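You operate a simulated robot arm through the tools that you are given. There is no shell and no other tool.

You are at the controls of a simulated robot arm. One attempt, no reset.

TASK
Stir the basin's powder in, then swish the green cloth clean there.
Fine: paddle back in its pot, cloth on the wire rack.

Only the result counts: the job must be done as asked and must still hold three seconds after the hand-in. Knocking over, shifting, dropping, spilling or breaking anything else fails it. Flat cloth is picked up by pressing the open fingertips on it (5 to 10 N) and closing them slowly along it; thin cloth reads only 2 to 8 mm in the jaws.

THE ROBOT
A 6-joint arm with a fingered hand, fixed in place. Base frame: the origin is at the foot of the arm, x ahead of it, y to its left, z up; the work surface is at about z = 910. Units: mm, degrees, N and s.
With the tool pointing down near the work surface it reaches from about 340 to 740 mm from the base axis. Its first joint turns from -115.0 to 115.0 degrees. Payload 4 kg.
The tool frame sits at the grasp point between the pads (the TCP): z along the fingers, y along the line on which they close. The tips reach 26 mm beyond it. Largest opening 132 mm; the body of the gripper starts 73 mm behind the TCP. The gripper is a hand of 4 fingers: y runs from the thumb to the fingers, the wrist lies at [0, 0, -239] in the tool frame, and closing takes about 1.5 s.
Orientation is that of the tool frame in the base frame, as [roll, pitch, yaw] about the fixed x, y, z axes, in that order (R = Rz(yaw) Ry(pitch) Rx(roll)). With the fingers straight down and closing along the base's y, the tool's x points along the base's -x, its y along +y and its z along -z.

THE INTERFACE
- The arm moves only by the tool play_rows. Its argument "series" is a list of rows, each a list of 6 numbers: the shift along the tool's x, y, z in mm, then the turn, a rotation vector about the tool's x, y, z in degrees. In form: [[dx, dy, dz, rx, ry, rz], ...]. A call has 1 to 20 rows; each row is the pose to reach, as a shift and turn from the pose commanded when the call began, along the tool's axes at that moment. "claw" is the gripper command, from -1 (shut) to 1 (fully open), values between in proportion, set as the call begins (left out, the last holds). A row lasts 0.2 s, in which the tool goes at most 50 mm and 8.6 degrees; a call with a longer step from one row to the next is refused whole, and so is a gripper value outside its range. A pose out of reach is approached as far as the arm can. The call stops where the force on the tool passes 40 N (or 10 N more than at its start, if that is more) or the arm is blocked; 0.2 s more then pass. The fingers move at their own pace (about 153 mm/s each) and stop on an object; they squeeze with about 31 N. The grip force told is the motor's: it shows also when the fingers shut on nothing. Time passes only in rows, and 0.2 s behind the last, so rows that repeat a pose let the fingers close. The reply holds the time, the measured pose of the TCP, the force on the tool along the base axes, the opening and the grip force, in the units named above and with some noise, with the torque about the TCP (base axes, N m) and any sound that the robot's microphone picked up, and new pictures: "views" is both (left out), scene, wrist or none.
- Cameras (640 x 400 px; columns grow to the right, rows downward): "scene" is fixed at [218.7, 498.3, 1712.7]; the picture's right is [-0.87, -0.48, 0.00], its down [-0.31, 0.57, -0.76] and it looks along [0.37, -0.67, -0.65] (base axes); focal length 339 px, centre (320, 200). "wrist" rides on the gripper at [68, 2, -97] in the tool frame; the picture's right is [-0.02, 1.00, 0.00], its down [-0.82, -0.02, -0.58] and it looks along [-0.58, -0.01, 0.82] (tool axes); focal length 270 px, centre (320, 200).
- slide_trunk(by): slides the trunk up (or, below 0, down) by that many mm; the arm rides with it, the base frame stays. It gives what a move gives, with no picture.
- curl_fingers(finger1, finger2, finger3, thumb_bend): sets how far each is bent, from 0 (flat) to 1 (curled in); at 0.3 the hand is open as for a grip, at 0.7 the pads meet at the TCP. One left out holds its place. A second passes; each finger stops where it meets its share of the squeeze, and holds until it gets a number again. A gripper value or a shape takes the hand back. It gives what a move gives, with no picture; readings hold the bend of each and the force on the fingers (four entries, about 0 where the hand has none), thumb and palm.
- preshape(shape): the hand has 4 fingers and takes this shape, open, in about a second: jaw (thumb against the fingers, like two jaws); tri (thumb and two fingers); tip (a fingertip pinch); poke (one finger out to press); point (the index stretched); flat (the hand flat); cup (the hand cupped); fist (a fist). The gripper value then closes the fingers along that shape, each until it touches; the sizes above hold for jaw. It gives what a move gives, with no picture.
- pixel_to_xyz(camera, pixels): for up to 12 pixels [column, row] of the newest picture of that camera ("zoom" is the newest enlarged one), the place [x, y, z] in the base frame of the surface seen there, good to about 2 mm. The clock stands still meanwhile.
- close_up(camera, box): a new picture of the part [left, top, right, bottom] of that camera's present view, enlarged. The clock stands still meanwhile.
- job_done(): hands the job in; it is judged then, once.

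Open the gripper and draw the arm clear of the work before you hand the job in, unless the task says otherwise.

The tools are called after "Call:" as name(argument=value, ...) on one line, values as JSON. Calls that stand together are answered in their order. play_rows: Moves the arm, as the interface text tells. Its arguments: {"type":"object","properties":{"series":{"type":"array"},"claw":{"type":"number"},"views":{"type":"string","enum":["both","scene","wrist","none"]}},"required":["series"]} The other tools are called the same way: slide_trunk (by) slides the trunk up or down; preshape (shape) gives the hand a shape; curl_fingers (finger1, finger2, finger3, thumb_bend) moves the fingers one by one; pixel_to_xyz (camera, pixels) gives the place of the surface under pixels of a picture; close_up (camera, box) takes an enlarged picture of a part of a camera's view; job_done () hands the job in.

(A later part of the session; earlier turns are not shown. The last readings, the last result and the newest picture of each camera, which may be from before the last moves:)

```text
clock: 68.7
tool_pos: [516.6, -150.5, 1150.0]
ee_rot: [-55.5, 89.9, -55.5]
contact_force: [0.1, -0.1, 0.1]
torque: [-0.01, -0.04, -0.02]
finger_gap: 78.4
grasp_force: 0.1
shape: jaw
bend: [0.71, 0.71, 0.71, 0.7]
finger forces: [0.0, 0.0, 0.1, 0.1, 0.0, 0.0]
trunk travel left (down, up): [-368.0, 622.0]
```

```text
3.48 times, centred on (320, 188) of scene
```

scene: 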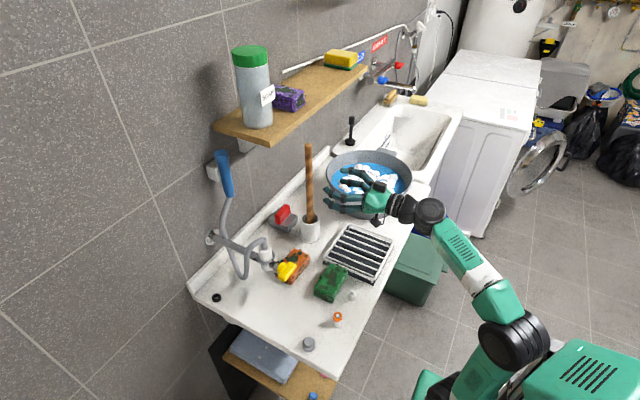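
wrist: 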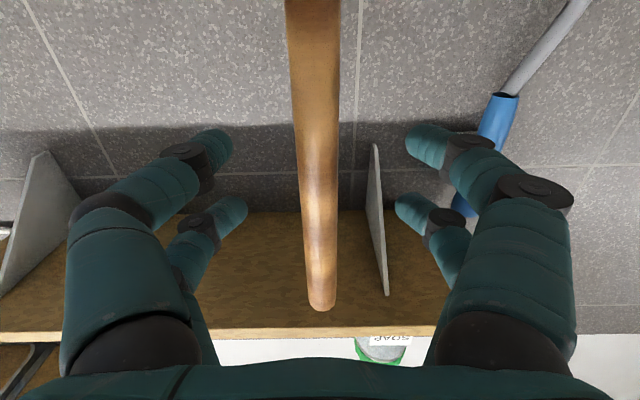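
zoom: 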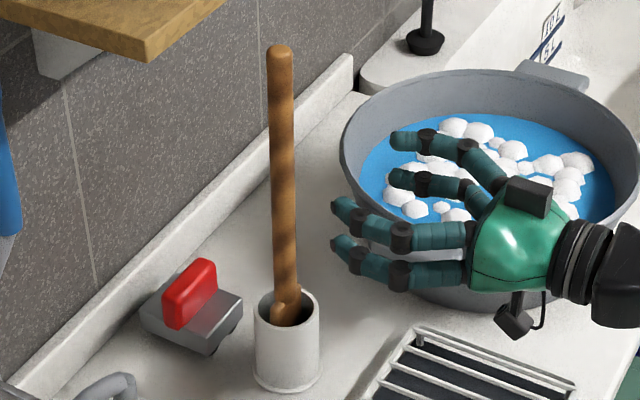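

The paddle is back in its pot, upright and undisturbed. For the cloth I need the hand pointing down, so I'll slide the trunk up 500 mm with the hand well clear of the shelf.

Call:
slide_trunk(by=500)

Call:
close_up(camera="scene", box=[290, 215, 400, 340])

Call:
pixel_to_xyz(camera="zoom", pixels=[[247, 95], [335, 110], [355, 175], [287, 255], [147, 220], [180, 165], [225, 190], [160, 200], [352, 235], [350, 200], [300, 215], [235, 270]])

```text
refused: 500 is not a number from -400 to 400
```

```text
3.20 times, centred on (345, 278) of scene
```

zoom: 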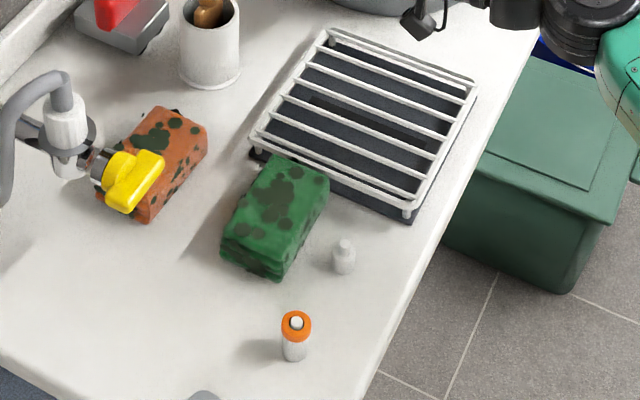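

```text
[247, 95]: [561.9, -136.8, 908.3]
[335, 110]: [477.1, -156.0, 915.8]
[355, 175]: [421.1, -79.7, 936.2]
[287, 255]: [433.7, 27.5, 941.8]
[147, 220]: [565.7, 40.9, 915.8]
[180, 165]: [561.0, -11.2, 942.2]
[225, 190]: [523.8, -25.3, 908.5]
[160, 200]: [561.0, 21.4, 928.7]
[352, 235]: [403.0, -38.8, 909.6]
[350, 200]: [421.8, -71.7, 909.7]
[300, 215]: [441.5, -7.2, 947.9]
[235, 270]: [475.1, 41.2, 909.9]
```

Slides are limited to 400, so I'll do it in two parts. First I'll measure the folded cloth's corners and the little bottle beside it in this enlarged view.

Call:
pixel_to_xyz(camera="zoom", pixels=[[275, 160], [325, 180], [285, 250], [226, 225], [244, 190], [306, 220], [224, 255], [268, 278], [343, 243], [345, 268], [335, 262], [325, 200]])

Call:
slide_trunk(by=400)

```text
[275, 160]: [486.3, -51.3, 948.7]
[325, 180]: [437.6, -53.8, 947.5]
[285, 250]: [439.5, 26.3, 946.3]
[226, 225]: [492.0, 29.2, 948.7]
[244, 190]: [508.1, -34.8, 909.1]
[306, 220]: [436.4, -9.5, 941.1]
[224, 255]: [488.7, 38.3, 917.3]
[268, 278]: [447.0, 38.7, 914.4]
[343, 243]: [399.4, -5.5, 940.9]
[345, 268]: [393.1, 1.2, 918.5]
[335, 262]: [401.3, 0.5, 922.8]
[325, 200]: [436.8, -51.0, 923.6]
```

```text
clock: 72.5
tool_pos: [517.5, -150.2, 1549.5]
ee_rot: [106.2, 90.0, 106.2]
contact_force: [-0.1, -0.3, -0.3]
torque: [-0.03, 0.01, 0.0]
finger_gap: 78.6
grasp_force: 0.2
shape: jaw
bend: [0.71, 0.71, 0.71, 0.7]
finger forces: [0.1, 0.1, 0.1, 0.0, 0.1, 0.1]
trunk travel left (down, up): [-768.0, 222.0]
```

The cloth spans x 435–493, y -55–37 and z 910–950, and the small bottle stands at about (398, -4). Hand and trunk are clear, so I'll rotate the hand to point straight down while moving to about (457, -90, 1300).

Call:
play_rows(series=[[21, 5, -5, 0, 7.5, 0], [42, 10, -10, 0, 15, 0], [63, 15, -15, 0, 22.5, 0], [83, 20, -20, 0, 30, 0], [104, 25, -25, 0, 37.5, 0], [125, 30, -30, 0, 45, 0], [146, 35, -35, 0, 52.5, 0], [167, 40, -40, 0, 60, 0], [188, 45, -45, 0, 67.5, 0], [208, 50, -50, 0, 75, 0], [229, 55, -55, 0, 82.5, 0], [250, 60, -60, 0, 90, 0], [250, 60, -60, 0, 90, 0]], views="both")

```text
clock: 75.3
tool_pos: [455.5, -90.3, 1300.1]
ee_rot: [179.9, -0.1, -179.8]
contact_force: [0.9, 0.1, 0.0]
torque: [-0.01, 0.04, -0.02]
finger_gap: 78.6
grasp_force: 0.1
shape: jaw
bend: [0.71, 0.71, 0.71, 0.7]
finger forces: [0.1, 0.1, 0.1, 0.0, 0.1, 0.1]
trunk travel left (down, up): [-768.0, 222.0]
```

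scene: 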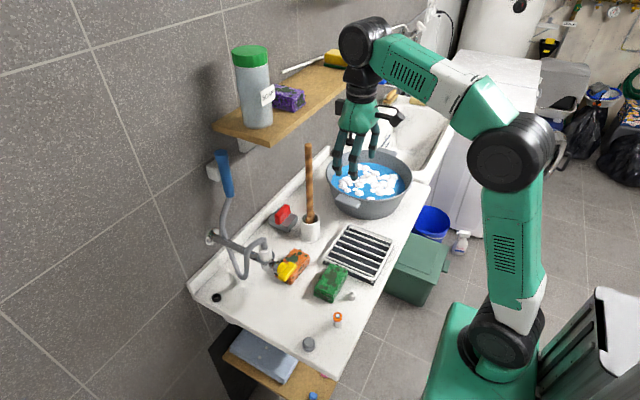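
wrist: 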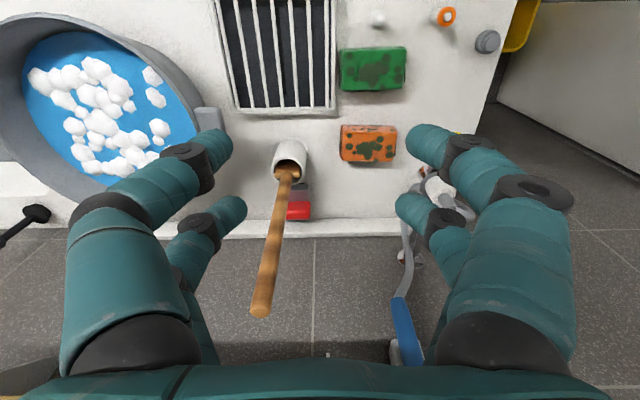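

The hand points down at (455, -90, 1300). Next I turn it 90° about its axis so it closes along x across the cloth's 58 mm width, and move above the cloth at z 1150.

Call:
play_rows(series=[[-1, 7, 12, 0, 0, 7.5], [-2, 14, 25, 0, 0, 15], [-3, 21, 37, 0, 0, 22.5], [-3.5, 29, 50, 0, 0, 30], [-4.5, 36, 62, 0, 0, 37.5], [-5, 43, 75, 0, 0, 45], [-6, 50, 87, 0, 0, 52.5], [-7, 57, 100, 0, 0, 60], [-8, 64, 112, 0, 0, 67.5], [-9, 72, 125, 0, 0, 75], [-10, 79, 137, 0, 0, 82.5], [-10.5, 86, 150, 0, 0, 90], [-10.5, 86, 150, 0, 0, 90]], views="both")

```text
clock: 78.1
tool_pos: [468.0, -4.5, 1150.3]
ee_rot: [-179.9, -0.1, 90.0]
contact_force: [-0.4, -1.1, 0.0]
torque: [0.0, 0.02, -0.02]
finger_gap: 78.6
grasp_force: 0.1
shape: jaw
bend: [0.71, 0.71, 0.71, 0.7]
finger forces: [0.1, 0.1, 0.1, 0.1, 0.0, 0.0]
trunk travel left (down, up): [-768.0, 222.0]
```

scene: 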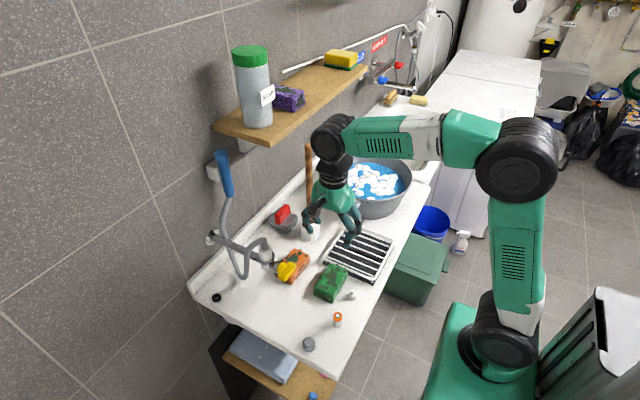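
wrist: 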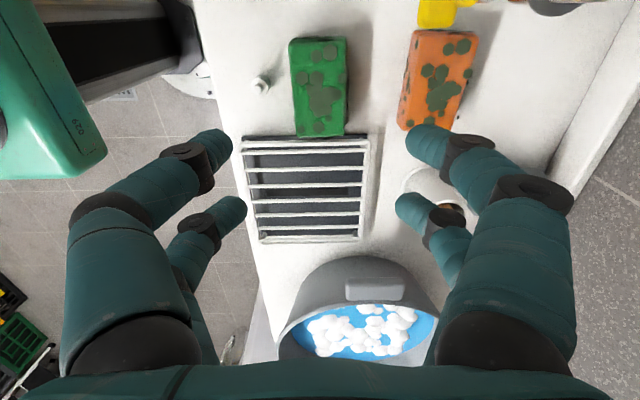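

The hand is above the cloth at (468, -4.5, 1150), closing along x. I'll re-measure cloth and bottle from this view before descending.

Call:
pixel_to_xyz(camera="wrist", pixels=[[293, 45], [343, 42], [297, 125], [345, 122], [320, 85], [260, 86], [253, 86], [268, 86], [260, 95], [405, 90], [430, 10], [350, 138]])

Call:
close_up(camera="wrist", box=[220, 0, 480, 160])

```text
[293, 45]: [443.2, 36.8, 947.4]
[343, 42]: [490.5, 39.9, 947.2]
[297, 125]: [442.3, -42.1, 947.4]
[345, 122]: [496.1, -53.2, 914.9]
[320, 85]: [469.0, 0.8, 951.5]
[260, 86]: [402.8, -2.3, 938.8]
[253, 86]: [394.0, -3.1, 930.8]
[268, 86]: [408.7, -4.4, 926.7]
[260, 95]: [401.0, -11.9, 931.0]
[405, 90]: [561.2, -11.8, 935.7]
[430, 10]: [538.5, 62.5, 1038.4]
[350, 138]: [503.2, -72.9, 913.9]
```

```text
2.46 times, centred on (350, 80) of wrist
```

zoom: 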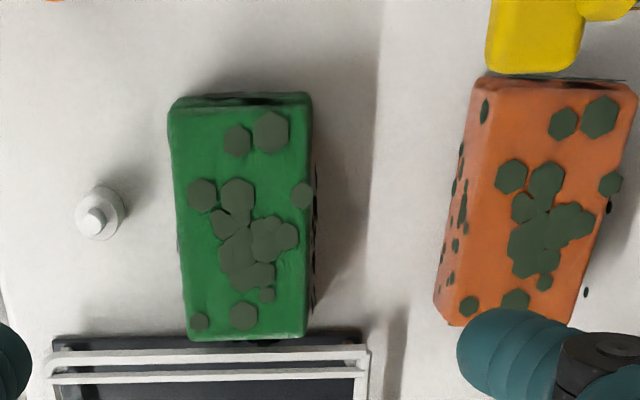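

Cloth centre is x≈466 and the bottle is at (401, -5), which lines up with the gap between the two finger pairs. I'll narrow the opening to about 72 mm and descend to just above the cloth to check clearances.

Call:
play_rows(series=[[0, -0.5, 30, 0, 0, 0], [0, -1, 60, 0, 0, 0], [0, -1, 90, 0, 0, 0], [0, -1, 120, 0, 0, 0], [0, -1, 145, 0, 0, 0], [0, -1, 165, 0, 0, 0], [0, -1, 172, 0, 0, 0], [0, -1, 172, 0, 0, 0]], claw=0.09, views="both")

Call:
close_up(camera="wrist", box=[160, 60, 480, 260])

Call:
close_up(camera="scene", box=[280, 200, 410, 340])

```text
clock: 79.9
tool_pos: [466.0, -4.3, 977.5]
ee_rot: [180.0, 0.0, 90.1]
contact_force: [-0.5, 0.2, -0.1]
torque: [0.02, 0.01, 0.02]
finger_gap: 72.4
grasp_force: 0.2
shape: jaw
bend: [0.72, 0.72, 0.72, 0.7]
finger forces: [0.1, 0.0, 0.0, 0.0, 0.0, 0.0]
trunk travel left (down, up): [-768.0, 222.0]
```

scene: 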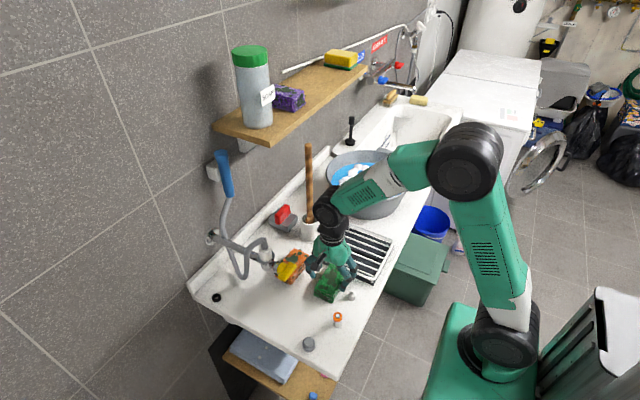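
wrist: 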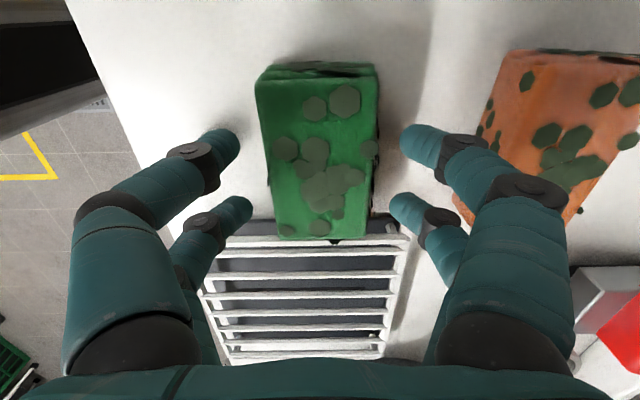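

```text
2.00 times, centred on (320, 160) of wrist
```

zoom: 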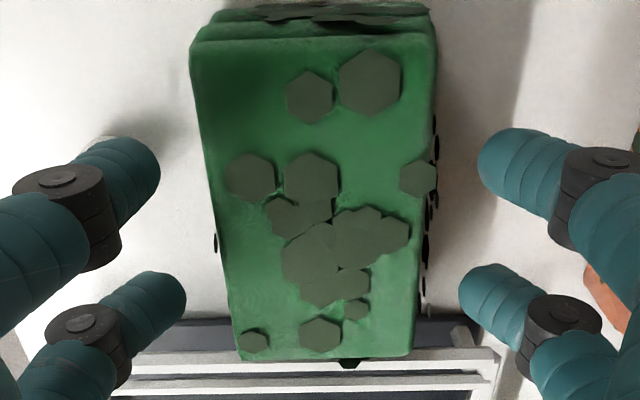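

```text
2.86 times, centred on (345, 270) of scene
```

zoom: 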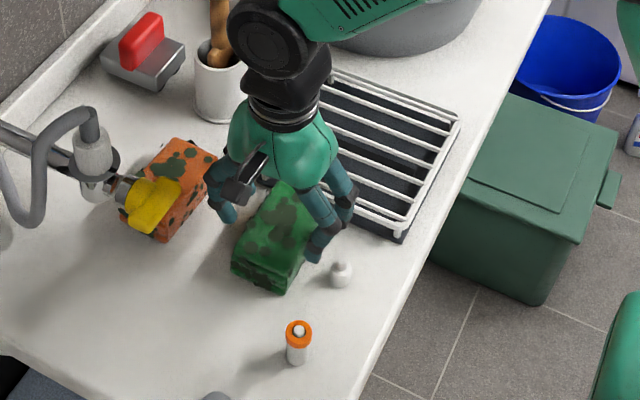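

The left front fingertip at wrist (230,140) partly hides the bottle. I'll measure the four fingertips against the cloth sides and the bottle.

Call:
pixel_to_xyz(camera="wrist", pixels=[[235, 145], [225, 135], [244, 208], [404, 142], [396, 208], [213, 130], [207, 150], [196, 180], [270, 100], [377, 100], [280, 225], [366, 225]])

Call:
pixel_to_xyz(camera="zoom", pixels=[[340, 265], [340, 280], [329, 275], [350, 275], [313, 255], [322, 235], [345, 210], [345, 225], [228, 215], [213, 190], [330, 262], [318, 262]])

```text
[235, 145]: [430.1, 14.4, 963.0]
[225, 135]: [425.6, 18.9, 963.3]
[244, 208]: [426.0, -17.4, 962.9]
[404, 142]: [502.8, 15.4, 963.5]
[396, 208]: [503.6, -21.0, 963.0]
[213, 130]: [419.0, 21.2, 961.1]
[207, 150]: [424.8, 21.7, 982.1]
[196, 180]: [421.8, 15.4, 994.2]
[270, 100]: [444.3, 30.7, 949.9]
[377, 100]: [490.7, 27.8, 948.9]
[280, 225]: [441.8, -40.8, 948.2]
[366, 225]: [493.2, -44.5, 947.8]
```

```text
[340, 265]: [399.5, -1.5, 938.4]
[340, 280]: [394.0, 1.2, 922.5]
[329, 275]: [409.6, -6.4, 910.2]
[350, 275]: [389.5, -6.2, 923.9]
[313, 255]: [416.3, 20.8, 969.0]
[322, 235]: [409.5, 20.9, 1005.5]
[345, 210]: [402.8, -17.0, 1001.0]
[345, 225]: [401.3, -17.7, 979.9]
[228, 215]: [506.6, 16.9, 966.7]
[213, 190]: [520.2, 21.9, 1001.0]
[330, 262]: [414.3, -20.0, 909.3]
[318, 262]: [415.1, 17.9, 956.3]
```

The tips' inner faces are at x 430 and 503, and the finger pairs at y≈14 and -19 straddle the bottle, leaving a few mm. I'll shift 1.5 mm away from the bottle and descend so the tips end about 9 mm above the counter on either side of the cloth.

Call:
play_rows(series=[[0, 1.5, 0, 0, 0, 0], [0, 1.5, 8, 0, 0, 0], [0, 1.5, 16, 0, 0, 0], [0, 1.5, 24, 0, 0, 0], [0, 1.5, 31, 0, 0, 0], [0, 1.5, 37, 0, 0, 0], [0, 1.5, 37, 0, 0, 0]], claw=0.06, views="both")

Call:
close_up(camera="wrist", box=[160, 60, 480, 260])

Call:
close_up(camera="scene", box=[280, 200, 410, 340])

```text
clock: 81.5
tool_pos: [466.8, -4.2, 940.9]
ee_rot: [-179.9, 0.0, 90.1]
contact_force: [0.5, 0.0, 0.7]
torque: [-0.01, -0.02, -0.01]
finger_gap: 70.7
grasp_force: 0.1
shape: jaw
bend: [0.72, 0.72, 0.72, 0.7]
finger forces: [0.1, 0.0, 0.1, 0.0, 0.0, 0.0]
trunk travel left (down, up): [-768.0, 222.0]
```

scene: 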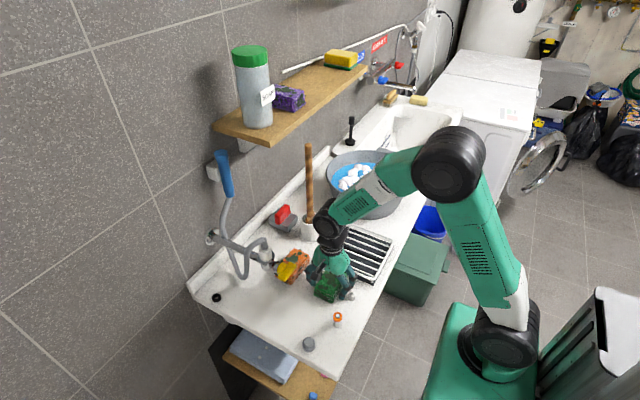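
wrist: 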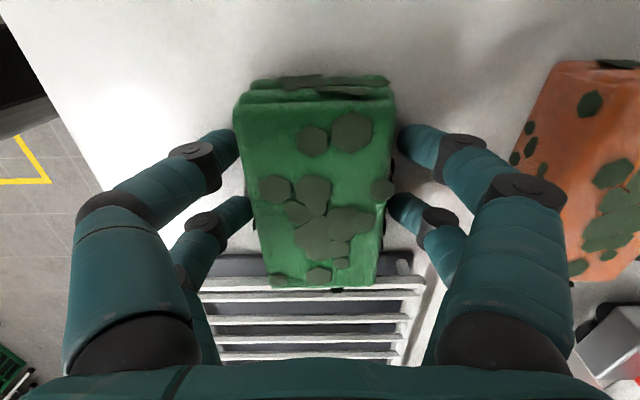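

```text
2.00 times, centred on (320, 160) of wrist
```

zoom: 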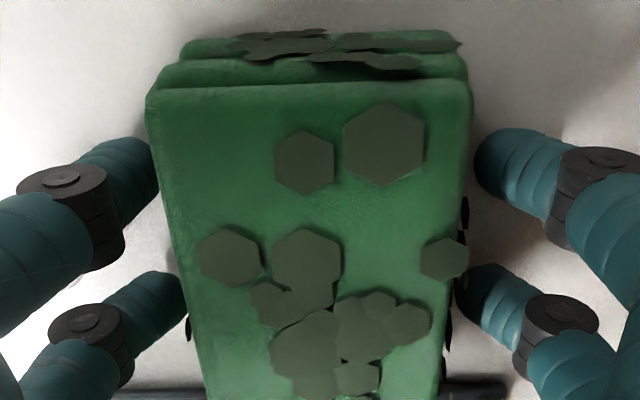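

```text
2.86 times, centred on (345, 270) of scene
```

zoom: 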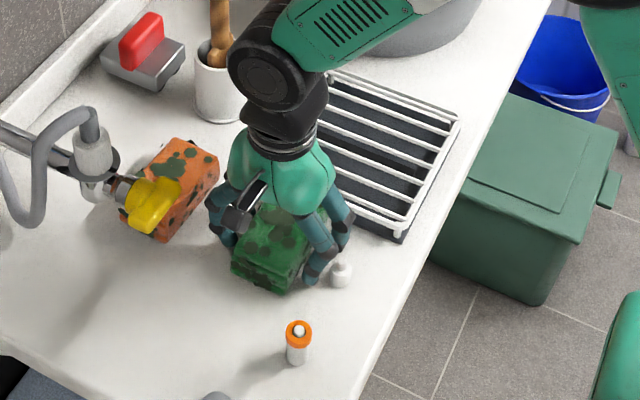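

The bottle is untouched and the tips flank the cloth on both sides. I'll close in steps, first to about 53 mm.

Call:
play_rows(series=[[0, 0, 0, 0, 0, 0], [0, 0, 0, 0, 0, 0], [0, 0, 0, 0, 0, 0]], claw=-0.2, views="none")

Call:
play_rows(series=[[0, 0, 0, 0, 0, 0], [0, 0, 0, 0, 0, 0], [0, 0, 0, 0, 0, 0], [0, 0, 0, 0, 0, 0]], claw=-0.45, views="wrist")

Call:
close_up(camera="scene", box=[280, 200, 410, 340])

```text
clock: 82.3
tool_pos: [467.9, -4.3, 941.5]
ee_rot: [179.9, 0.0, 90.2]
contact_force: [-0.9, 0.4, -0.3]
torque: [0.0, 0.0, -0.03]
finger_gap: 52.5
grasp_force: 31.4
shape: jaw
bend: [0.73, 0.73, 0.73, 0.7]
finger forces: [28.2, 28.2, 28.2, 0.0, 28.4, 0.0]
trunk travel left (down, up): [-768.0, 222.0]
```

```text
clock: 83.3
tool_pos: [465.6, -5.4, 941.3]
ee_rot: [-180.0, 0.0, 90.1]
contact_force: [1.0, 0.6, 0.8]
torque: [-0.01, 0.0, -0.02]
finger_gap: 52.5
grasp_force: 31.5
shape: jaw
bend: [0.73, 0.73, 0.73, 0.7]
finger forces: [28.7, 28.2, 28.3, 0.1, 28.4, 0.0]
trunk travel left (down, up): [-768.0, 222.0]
```

wrist: 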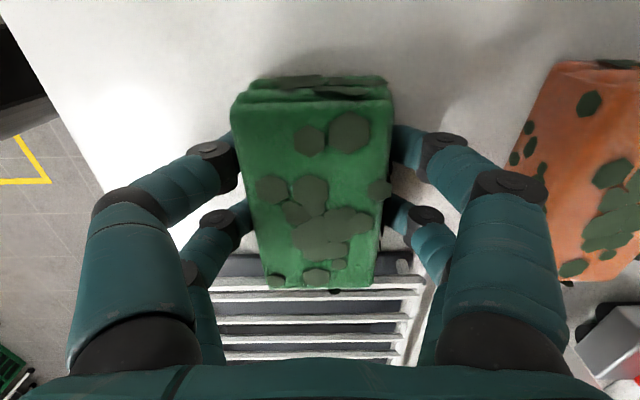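

```text
2.86 times, centred on (345, 270) of scene
```

zoom: 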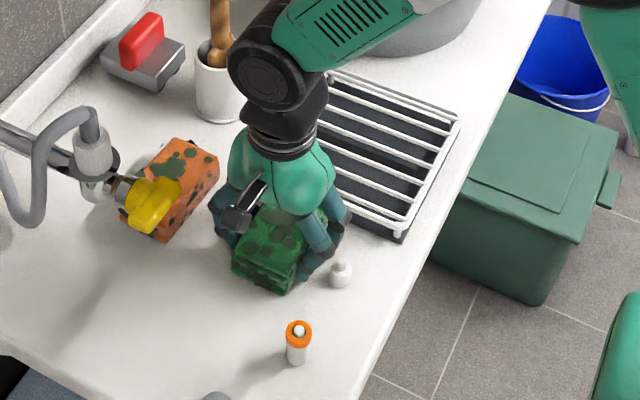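

The cloth is held firmly: gap 52.5, 28 N per finger, bottle and rack undisturbed. I'll lift it straight up 150 mm.

Call:
play_rows(series=[[0, 0, -6, 0, 0, 0], [0, 0, -15, 0, 0, 0], [0, 0, -30, 0, 0, 0], [0, 0, -60, 0, 0, 0], [0, 0, -90, 0, 0, 0], [0, 0, -120, 0, 0, 0], [0, 0, -150, 0, 0, 0], [0, 0, -150, 0, 0, 0]], claw=-0.6, views="both")

```text
clock: 85.1
tool_pos: [466.8, -4.9, 1089.9]
ee_rot: [-180.0, -0.1, 90.1]
contact_force: [-0.2, -0.7, -0.2]
torque: [0.04, 0.01, 0.03]
finger_gap: 52.6
grasp_force: 30.8
shape: jaw
bend: [0.73, 0.73, 0.73, 0.7]
finger forces: [28.6, 28.2, 28.3, 0.0, 28.5, 0.0]
trunk travel left (down, up): [-768.0, 222.0]
```

scene: 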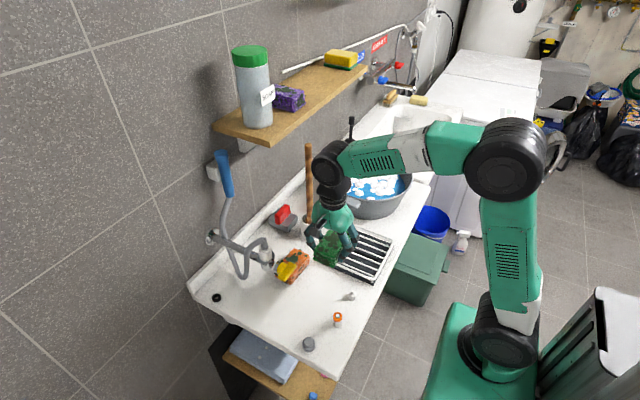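
wrist: 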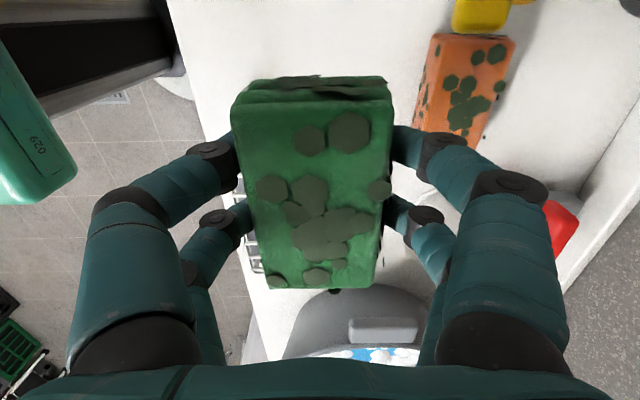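

The cloth hangs securely in the grip with its bottom near z 1060, above the rim at 1025. I'll carry it over the basin to about (515, -405, 1110).

Call:
play_rows(series=[[-20, 2, -10, 0, 0, 0], [-55, 6, -20, 0, 0, 0], [-95, 10, -22, 0, 0, 0], [-135, 15, -22, 0, 0, 0], [-175, 20, -22, 0, 0, 0], [-215, 25, -22, 0, 0, 0], [-255, 30, -22, 0, 0, 0], [-295, 35, -22, 0, 0, 0], [-335, 40, -22, 0, 0, 0], [-370, 44, -22, 0, 0, 0], [-400, 48, -22, 0, 0, 0], [-400, 48, -22, 0, 0, 0]], views="both")

Call:
close_up(camera="scene", box=[310, 90, 450, 230])

```text
clock: 87.7
tool_pos: [517.7, -404.9, 1114.1]
ee_rot: [-180.0, 0.0, 90.1]
contact_force: [0.9, -0.4, -0.1]
torque: [0.01, -0.02, 0.01]
finger_gap: 52.3
grasp_force: 31.2
shape: jaw
bend: [0.73, 0.73, 0.73, 0.7]
finger forces: [28.3, 28.0, 28.3, 0.0, 28.3, 0.1]
trunk travel left (down, up): [-768.0, 222.0]
```

scene: 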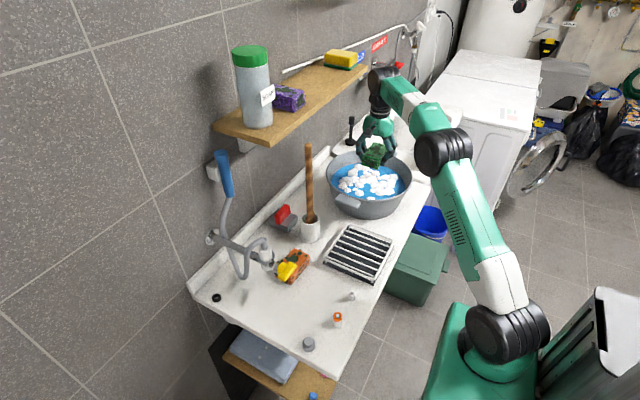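
wrist: 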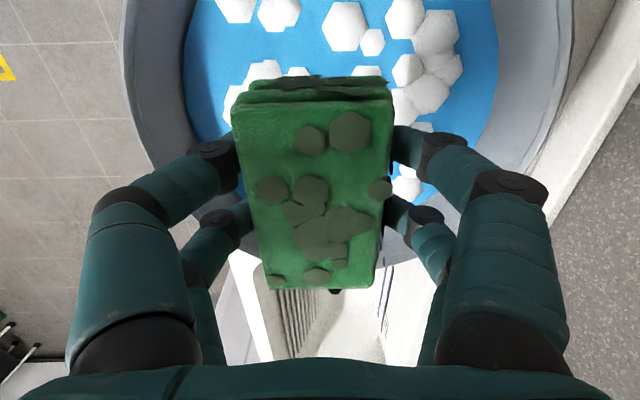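

```text
2.86 times, centred on (380, 160) of scene
```

zoom: 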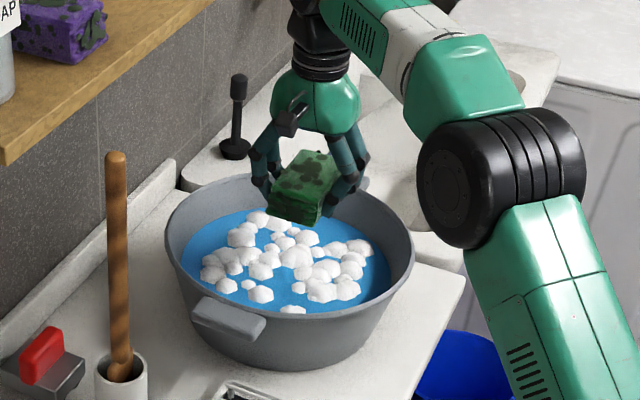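

The cloth is over the suds at (517.7, -405, 1113). I'll lower it slowly until it is under the surface, with its bottom near z 936 and TCP at about 967.

Call:
play_rows(series=[[0, 0, 25, 0, 0, 0], [0, 0, 50, 0, 0, 0], [0, 0, 75, 0, 0, 0], [0, 0, 95, 0, 0, 0], [0, 0, 110, 0, 0, 0], [0, 0, 120, 0, 0, 0], [0, 0, 130, 0, 0, 0], [0, 0, 138, 0, 0, 0], [0, 0, 145, 0, 0, 0], [0, 0, 145, 0, 0, 0]], views="both")

Call:
close_up(camera="scene", box=[310, 90, 450, 230])

```text
clock: 89.9
tool_pos: [517.7, -403.2, 968.6]
ee_rot: [-179.9, 0.1, 90.1]
contact_force: [-0.7, 0.0, -0.6]
torque: [0.01, 0.01, 0.02]
finger_gap: 52.4
grasp_force: 31.1
shape: jaw
bend: [0.73, 0.73, 0.73, 0.7]
finger forces: [28.2, 28.1, 28.2, 0.0, 28.2, 0.0]
trunk travel left (down, up): [-768.0, 222.0]
```

scene: 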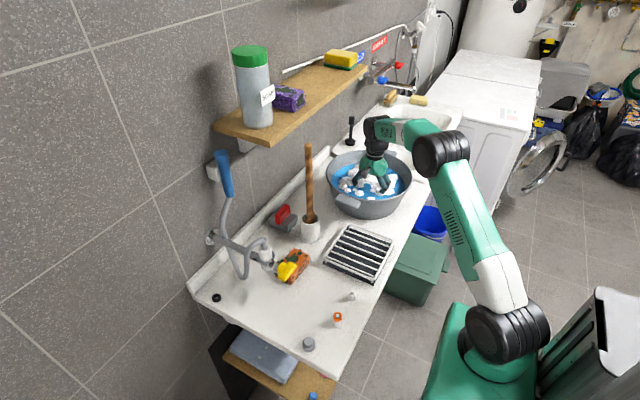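
wrist: 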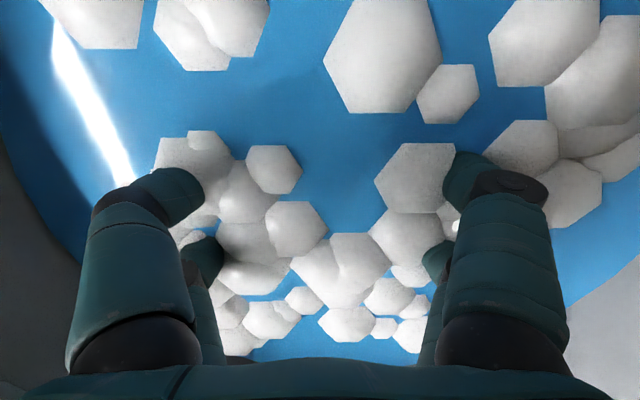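

```text
2.86 times, centred on (380, 160) of scene
```

zoom: 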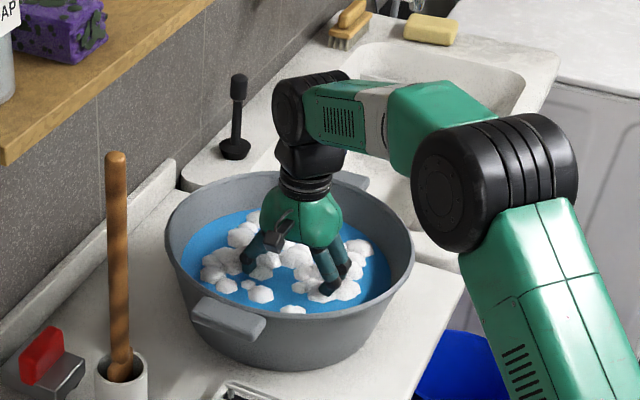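

The cloth is submerged under the suds with no contact forces. I'll swish it with a circle and some back-and-forth strokes within the basin.

Call:
play_rows(series=[[0, 15, 0, 0, 0, 0], [0, 28, 0, 0, 0, 0], [15, 24, 0, 0, 0, 0], [26, 14, 0, 0, 0, 0], [30, 0, 0, 0, 0, 0], [26, -15, 0, 0, 0, 0], [15, -26, 0, 0, 0, 0], [0, -30, 0, 0, 0, 0], [-15, -26, 0, 0, 0, 0], [-26, -15, 0, 0, 0, 0], [-30, 0, 0, 0, 0, 0], [-26, 14, 0, 0, 0, 0], [-15, 24, 0, 0, 0, 0], [0, 28, 0, 0, 0, 0], [0, 10, 0, 0, 0, 0], [20, 0, 0, 0, 0, 0], [0, 0, 0, 0, 0, 0], [-20, 0, 0, 0, 0, 0], [-35, 0, 0, 0, 0, 0], [-15, 0, 0, 0, 0, 0]], views="scene")

Call:
play_rows(series=[[20, 0, 0, 0, 0, 0], [40, 0, 0, 0, 0, 0], [50, 0, 0, 0, 0, 0], [30, 0, 0, 0, 0, 0], [10, 0, 0, 0, 0, 0], [-10, 0, 0, 0, 0, 0], [-20, 0, 0, 0, 0, 0], [0, 0, 0, 0, 0, 0], [20, 0, 0, 0, 0, 0], [40, 0, 0, 0, 0, 0], [50, 0, 0, 0, 0, 0], [30, 0, 0, 0, 0, 0], [10, 0, 0, 0, 0, 0], [-10, 0, 0, 0, 0, 0], [-20, 0, 0, 0, 0, 0], [0, 0, 0, 0, 0, 0], [15, 0, 0, 0, 0, 0], [15, 0, 0, 0, 0, 0]], views="scene")

Call:
close_up(camera="scene", box=[310, 90, 450, 230])

```text
clock: 94.1
tool_pos: [515.3, -419.5, 968.0]
ee_rot: [-179.9, 0.0, 90.1]
contact_force: [-0.9, -0.5, -0.8]
torque: [-0.02, -0.02, -0.01]
finger_gap: 52.3
grasp_force: 31.0
shape: jaw
bend: [0.73, 0.73, 0.73, 0.7]
finger forces: [28.2, 28.2, 28.1, 0.0, 28.3, 0.1]
trunk travel left (down, up): [-768.0, 222.0]
```

scene: 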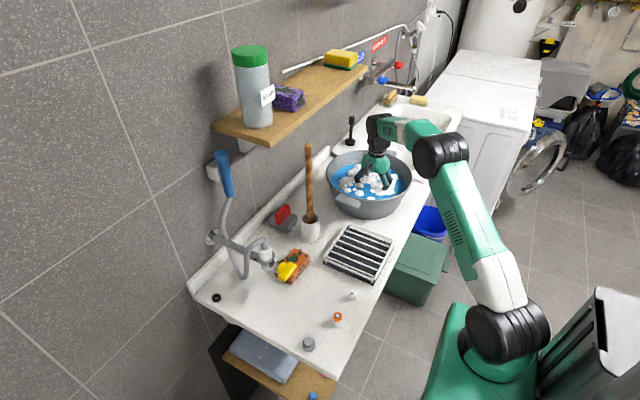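

```text
clock: 97.9
tool_pos: [513.2, -404.8, 967.7]
ee_rot: [179.9, 0.0, 90.2]
contact_force: [0.0, 0.9, 0.2]
torque: [0.03, 0.02, -0.03]
finger_gap: 52.3
grasp_force: 31.2
shape: jaw
bend: [0.73, 0.73, 0.73, 0.7]
finger forces: [28.1, 28.2, 28.3, 0.0, 28.1, 0.1]
trunk travel left (down, up): [-768.0, 222.0]
```

scene: 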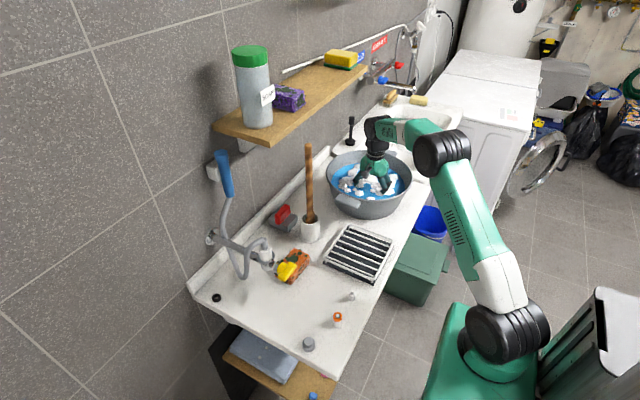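

```text
2.86 times, centred on (380, 160) of scene
```

zoom: 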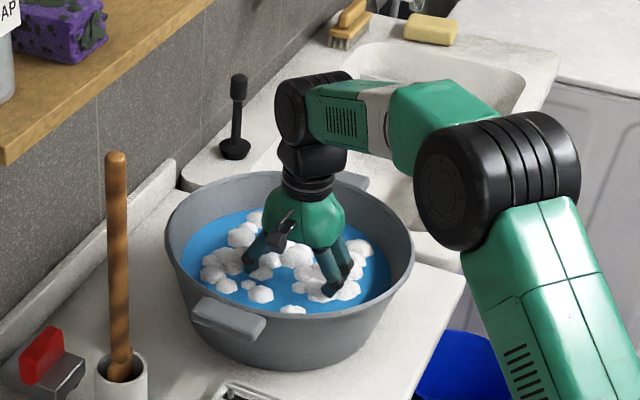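

The swish went through with no contact. I'll raise the cloth over the basin and inspect whether the stains are gone.

Call:
play_rows(series=[[0, 0, -12, 0, 0, 0], [0, 0, -25, 0, 0, 0], [0, 0, -40, 0, 0, 0], [0, 0, -60, 0, 0, 0], [0, 0, -80, 0, 0, 0], [0, 0, -100, 0, 0, 0], [0, 0, -118, 0, 0, 0], [0, 0, -118, 0, 0, 0]], views="both")

Call:
close_up(camera="scene", box=[340, 110, 420, 200])

Call:
close_up(camera="wrist", box=[200, 60, 440, 310])

```text
clock: 99.7
tool_pos: [516.0, -403.5, 1084.4]
ee_rot: [179.9, 0.0, 90.1]
contact_force: [0.3, 0.4, -0.1]
torque: [0.01, 0.0, 0.03]
finger_gap: 52.4
grasp_force: 31.3
shape: jaw
bend: [0.73, 0.73, 0.73, 0.7]
finger forces: [28.2, 28.1, 28.2, 0.1, 28.0, 0.1]
trunk travel left (down, up): [-768.0, 222.0]
```

scene: 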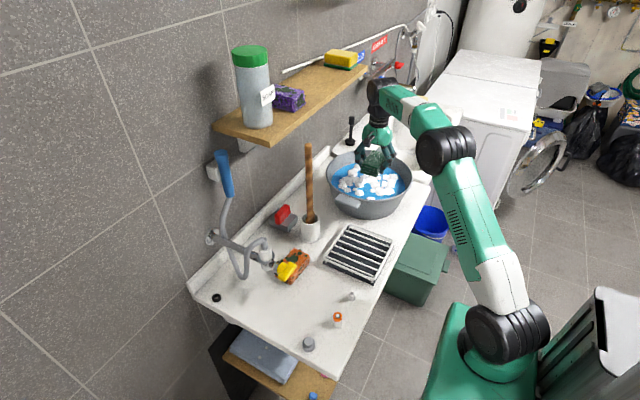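
wrist: 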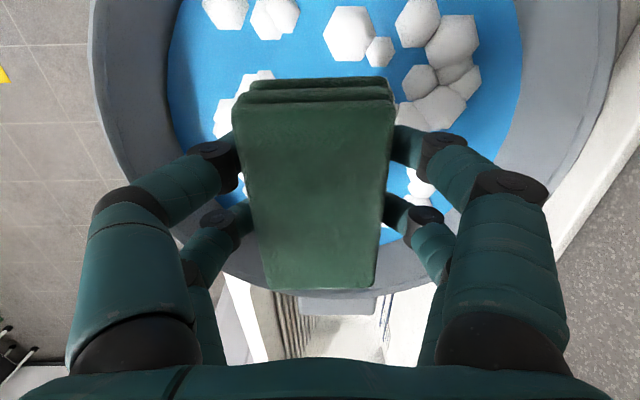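

```text
4.44 times, centred on (380, 155) of scene
```

zoom: 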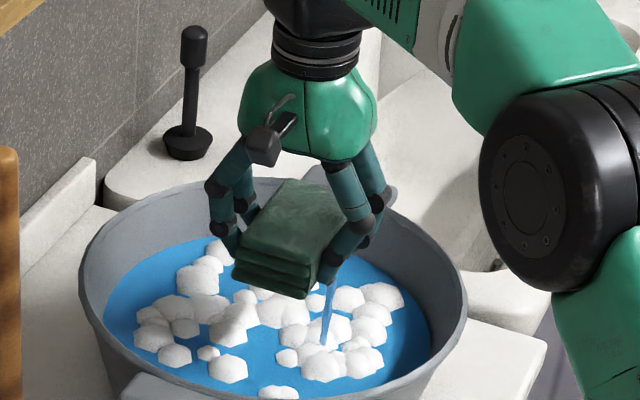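

```text
1.60 times, centred on (320, 185) of wrist
```

zoom: 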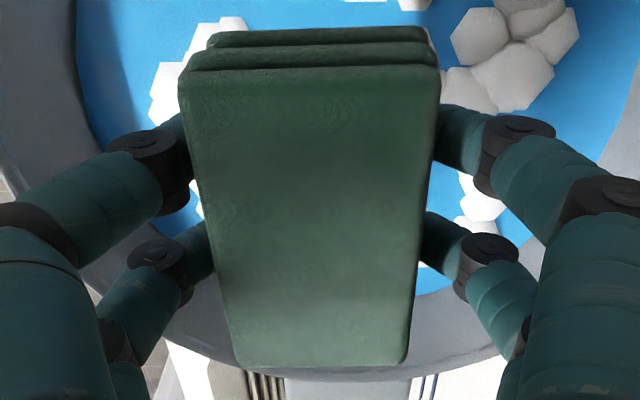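

The stains are gone from the top and the visible sides, but a stream of water runs off at zoom (328,320). I'll hold it over the basin and let it drip.

Call:
play_rows(series=[[0, 0, 0, 0, 0, 0], [0, 0, 0, 0, 0, 0], [0, 0, 0, 0, 0, 0], [0, 0, 0, 0, 0, 0], [0, 0, 0, 0, 0, 0], [0, 0, 0, 0, 0, 0], [0, 0, 0, 0, 0, 0], [0, 0, 0, 0, 0, 0], [0, 0, 0, 0, 0, 0], [0, 0, 0, 0, 0, 0], [0, 0, 0, 0, 0, 0], [0, 0, 0, 0, 0, 0], [0, 0, 0, 0, 0, 0], [0, 0, 0, 0, 0, 0], [0, 0, 0, 0, 0, 0], [0, 0, 0, 0, 0, 0], [0, 0, 0, 0, 0, 0], [0, 0, 0, 0, 0, 0], [0, 0, 0, 0, 0, 0], [0, 0, 0, 0, 0, 0]], views="none")

Call:
close_up(camera="scene", box=[340, 110, 420, 200])

```text
clock: 103.9
tool_pos: [516.0, -402.9, 1085.4]
ee_rot: [-180.0, -0.1, 90.2]
contact_force: [0.0, 0.3, -0.9]
torque: [0.0, 0.0, -0.01]
finger_gap: 52.0
grasp_force: 31.3
shape: jaw
bend: [0.73, 0.73, 0.73, 0.7]
finger forces: [28.2, 28.2, 28.3, 0.1, 28.0, 0.0]
trunk travel left (down, up): [-768.0, 222.0]
```

```text
4.44 times, centred on (380, 155) of scene
```

zoom: 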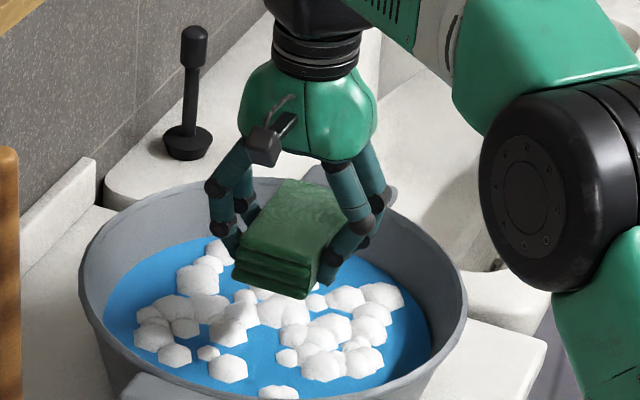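

Dripping has stopped and the cloth looks evenly clean green. I'll carry it to above the rack centre at about (452, -146, 1110).

Call:
play_rows(series=[[0, 0, -15, 0, 0, 0], [20, -5, -25, 0, 0, 0], [55, -14, -28, 0, 0, 0], [95, -24, -28, 0, 0, 0], [135, -34, -28, 0, 0, 0], [175, -44, -28, 0, 0, 0], [215, -54, -28, 0, 0, 0], [245, -61, -28, 0, 0, 0], [257, -64, -28, 0, 0, 0], [257, -64, -28, 0, 0, 0]], views="both")

Call:
close_up(camera="scene", box=[270, 130, 430, 310])

```text
clock: 106.1
tool_pos: [450.1, -148.1, 1114.5]
ee_rot: [179.9, 0.0, 90.1]
contact_force: [0.4, -0.6, -0.7]
torque: [0.0, -0.02, 0.02]
finger_gap: 51.9
grasp_force: 31.3
shape: jaw
bend: [0.73, 0.73, 0.73, 0.7]
finger forces: [28.2, 28.0, 28.1, 0.0, 27.9, 0.1]
trunk travel left (down, up): [-768.0, 222.0]
```

scene: 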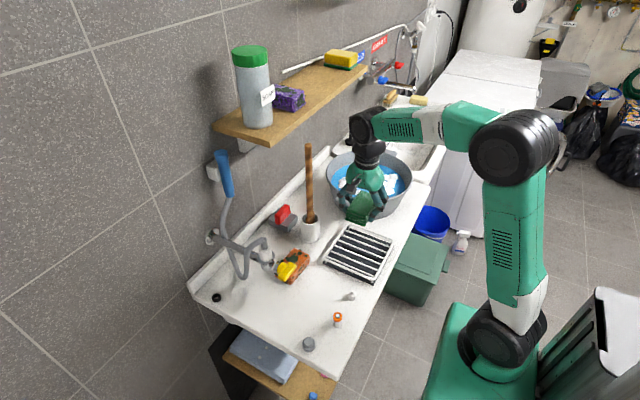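
wrist: 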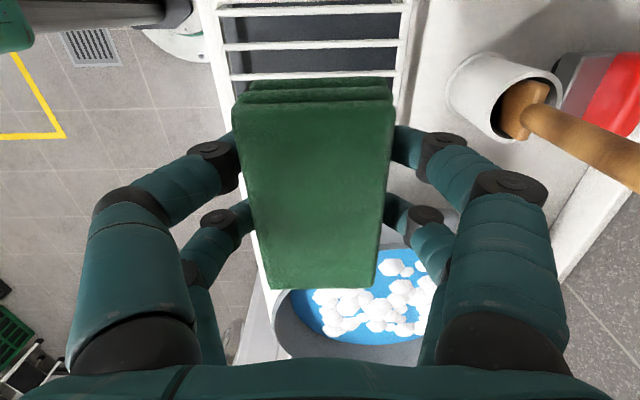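

```text
2.22 times, centred on (350, 220) of scene
```

zoom: 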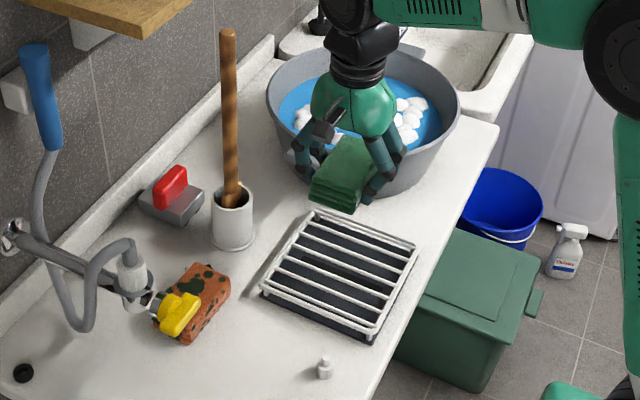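

The cloth is above the rack. I'll measure the rack's corners and bars to confirm the drop position and height.

Call:
pixel_to_xyz(camera="zoom", pixels=[[315, 212], [417, 249], [263, 288], [368, 338], [340, 275], [322, 287], [350, 262], [290, 270], [360, 300], [375, 240], [325, 300], [300, 248]])

```text
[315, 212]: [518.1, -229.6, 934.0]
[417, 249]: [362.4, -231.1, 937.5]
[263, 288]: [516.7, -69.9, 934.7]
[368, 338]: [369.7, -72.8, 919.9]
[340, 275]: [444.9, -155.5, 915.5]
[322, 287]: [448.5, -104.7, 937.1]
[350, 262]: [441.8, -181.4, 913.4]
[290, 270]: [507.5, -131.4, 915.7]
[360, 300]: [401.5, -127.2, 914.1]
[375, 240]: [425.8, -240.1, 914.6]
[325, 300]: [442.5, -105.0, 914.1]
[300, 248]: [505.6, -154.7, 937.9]
```

The rack spans x 362–518 and y -231 to -70 with its top at z 937. I'll shift 7 mm in -x to centre, and lower to about 3 mm above the bars.

Call:
play_rows(series=[[0, -4, 25, 0, 0, 0], [0, -7, 55, 0, 0, 0], [0, -7, 85, 0, 0, 0], [0, -7, 110, 0, 0, 0], [0, -7, 128, 0, 0, 0], [0, -7, 138, 0, 0, 0], [0, -7, 142, 0, 0, 0], [0, -7, 142, 0, 0, 0]], views="both")

Call:
close_up(camera="scene", box=[290, 180, 420, 300])

```text
clock: 107.9
tool_pos: [443.6, -147.6, 973.0]
ee_rot: [-179.9, 0.0, 90.2]
contact_force: [-0.6, -0.5, 0.0]
torque: [0.0, 0.0, -0.02]
finger_gap: 52.2
grasp_force: 31.2
shape: jaw
bend: [0.73, 0.73, 0.73, 0.7]
finger forces: [28.1, 28.1, 28.1, 0.0, 28.0, 0.1]
trunk travel left (down, up): [-768.0, 222.0]
```

scene: 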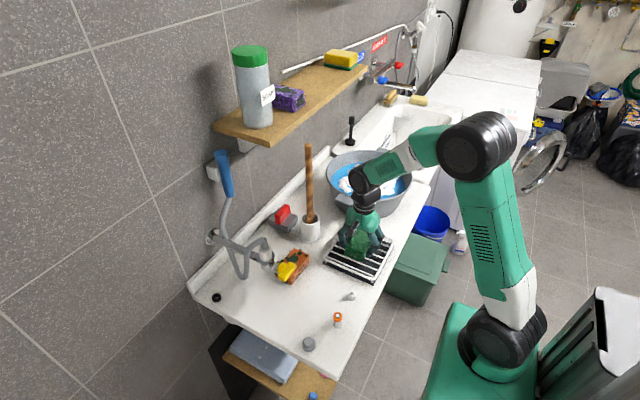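
wrist: 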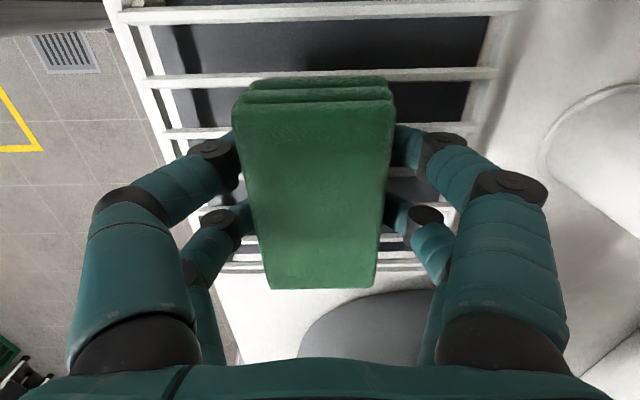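

```text
3.33 times, centred on (355, 240) of scene
```

zoom: 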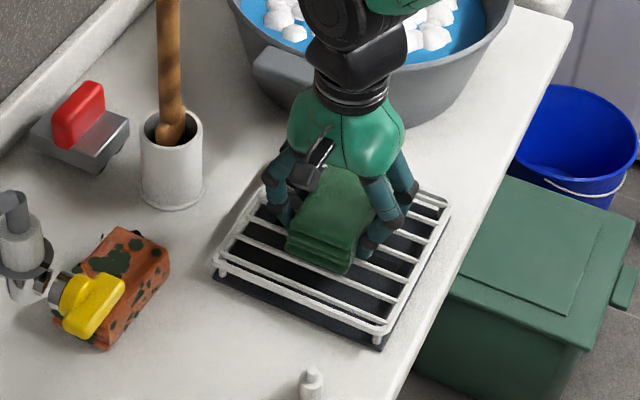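

It's centred over the bars with no contact yet at TCP z 972. I'll lower in 1 mm steps and watch the force.

Call:
play_rows(series=[[0, 0, 1, 0, 0, 0], [0, 0, 2, 0, 0, 0], [0, 0, 3, 0, 0, 0], [0, 0, 3, 0, 0, 0]], views="none")

Call:
play_rows(series=[[0, 0, 1, 0, 0, 0], [0, 0, 1, 0, 0, 0]], views="none")

```text
clock: 108.9
tool_pos: [444.0, -146.9, 969.3]
ee_rot: [180.0, 0.0, 90.1]
contact_force: [2.0, -0.7, 3.5]
torque: [0.06, 0.06, 0.0]
finger_gap: 52.0
grasp_force: 30.9
shape: jaw
bend: [0.73, 0.73, 0.74, 0.7]
finger forces: [29.2, 29.1, 28.5, 0.0, 28.9, 0.0]
trunk travel left (down, up): [-768.0, 222.0]
```

```text
clock: 109.5
tool_pos: [445.3, -147.0, 969.4]
ee_rot: [179.9, 0.0, 90.1]
contact_force: [1.3, -1.4, 14.4]
torque: [0.05, 0.09, 0.04]
finger_gap: 52.2
grasp_force: 31.2
shape: jaw
bend: [0.73, 0.73, 0.74, 0.7]
finger forces: [30.1, 30.0, 29.1, 0.0, 29.9, 0.1]
trunk travel left (down, up): [-768.0, 222.0]
```

The cloth now rests on the bars (Fz 14 N). I'll ease up 0.8 mm and open the fingers gently.

Call:
play_rows(series=[[0, 0, -0.8, 0, 0, 0], [0, 0, -0.8, 0, 0, 0]], views="none")

Call:
play_rows(series=[[0, 0, 0, 0, 0, 0], [0, 0, 0, 0, 0, 0], [0, 0, 0, 0, 0, 0]], claw=-0.05, views="none")

Call:
play_rows(series=[[0, 0, 0, 0, 0, 0], [0, 0, 0, 0, 0, 0], [0, 0, 0, 0, 0, 0]], claw=0.25, views="both")

Call:
close_up(camera="scene", box=[290, 180, 420, 300])

```text
clock: 110.1
tool_pos: [443.7, -147.7, 970.4]
ee_rot: [-180.0, 0.0, 90.1]
contact_force: [2.4, -0.3, 9.2]
torque: [0.05, 0.04, 0.02]
finger_gap: 52.1
grasp_force: 31.0
shape: jaw
bend: [0.73, 0.73, 0.74, 0.7]
finger forces: [30.2, 30.1, 28.9, 0.2, 29.4, 0.1]
trunk travel left (down, up): [-768.0, 222.0]
```

```text
clock: 110.9
tool_pos: [444.0, -147.5, 968.8]
ee_rot: [-179.9, 0.1, 90.2]
contact_force: [-0.5, -0.8, -0.1]
torque: [0.0, 0.0, -0.01]
finger_gap: 62.2
grasp_force: 0.1
shape: jaw
bend: [0.73, 0.73, 0.73, 0.7]
finger forces: [0.0, 0.1, 0.1, 0.0, 0.0, 0.1]
trunk travel left (down, up): [-768.0, 222.0]
```

```text
clock: 111.7
tool_pos: [443.8, -148.0, 968.8]
ee_rot: [-180.0, 0.0, 90.1]
contact_force: [0.8, 0.4, 0.1]
torque: [0.0, 0.01, -0.03]
finger_gap: 81.7
grasp_force: 0.0
shape: jaw
bend: [0.71, 0.71, 0.71, 0.71]
finger forces: [0.1, 0.0, 0.0, 0.1, 0.0, 0.0]
trunk travel left (down, up): [-768.0, 222.0]
```

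scene: 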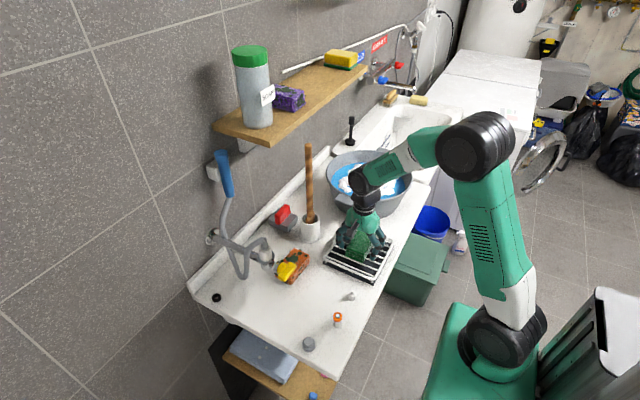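
wrist: 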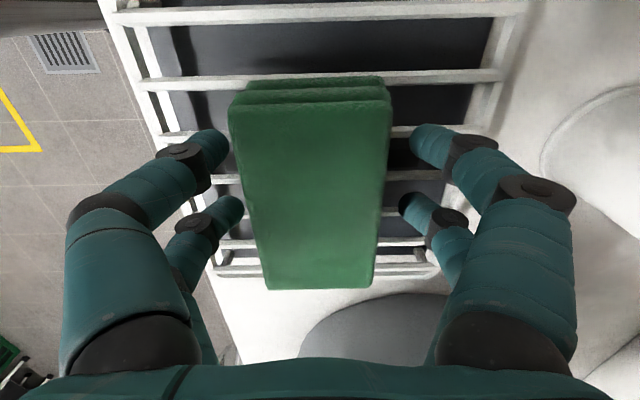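

```text
3.33 times, centred on (355, 240) of scene
```

zoom: 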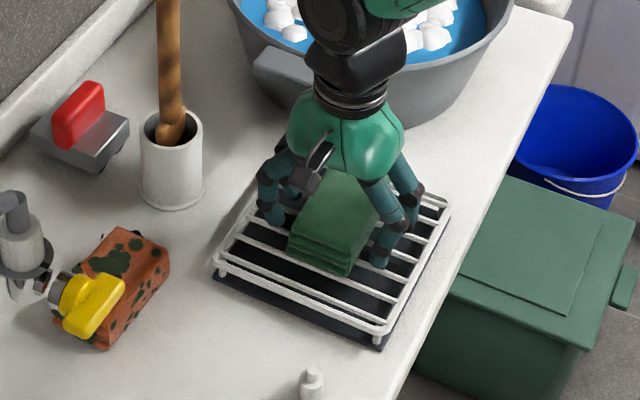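

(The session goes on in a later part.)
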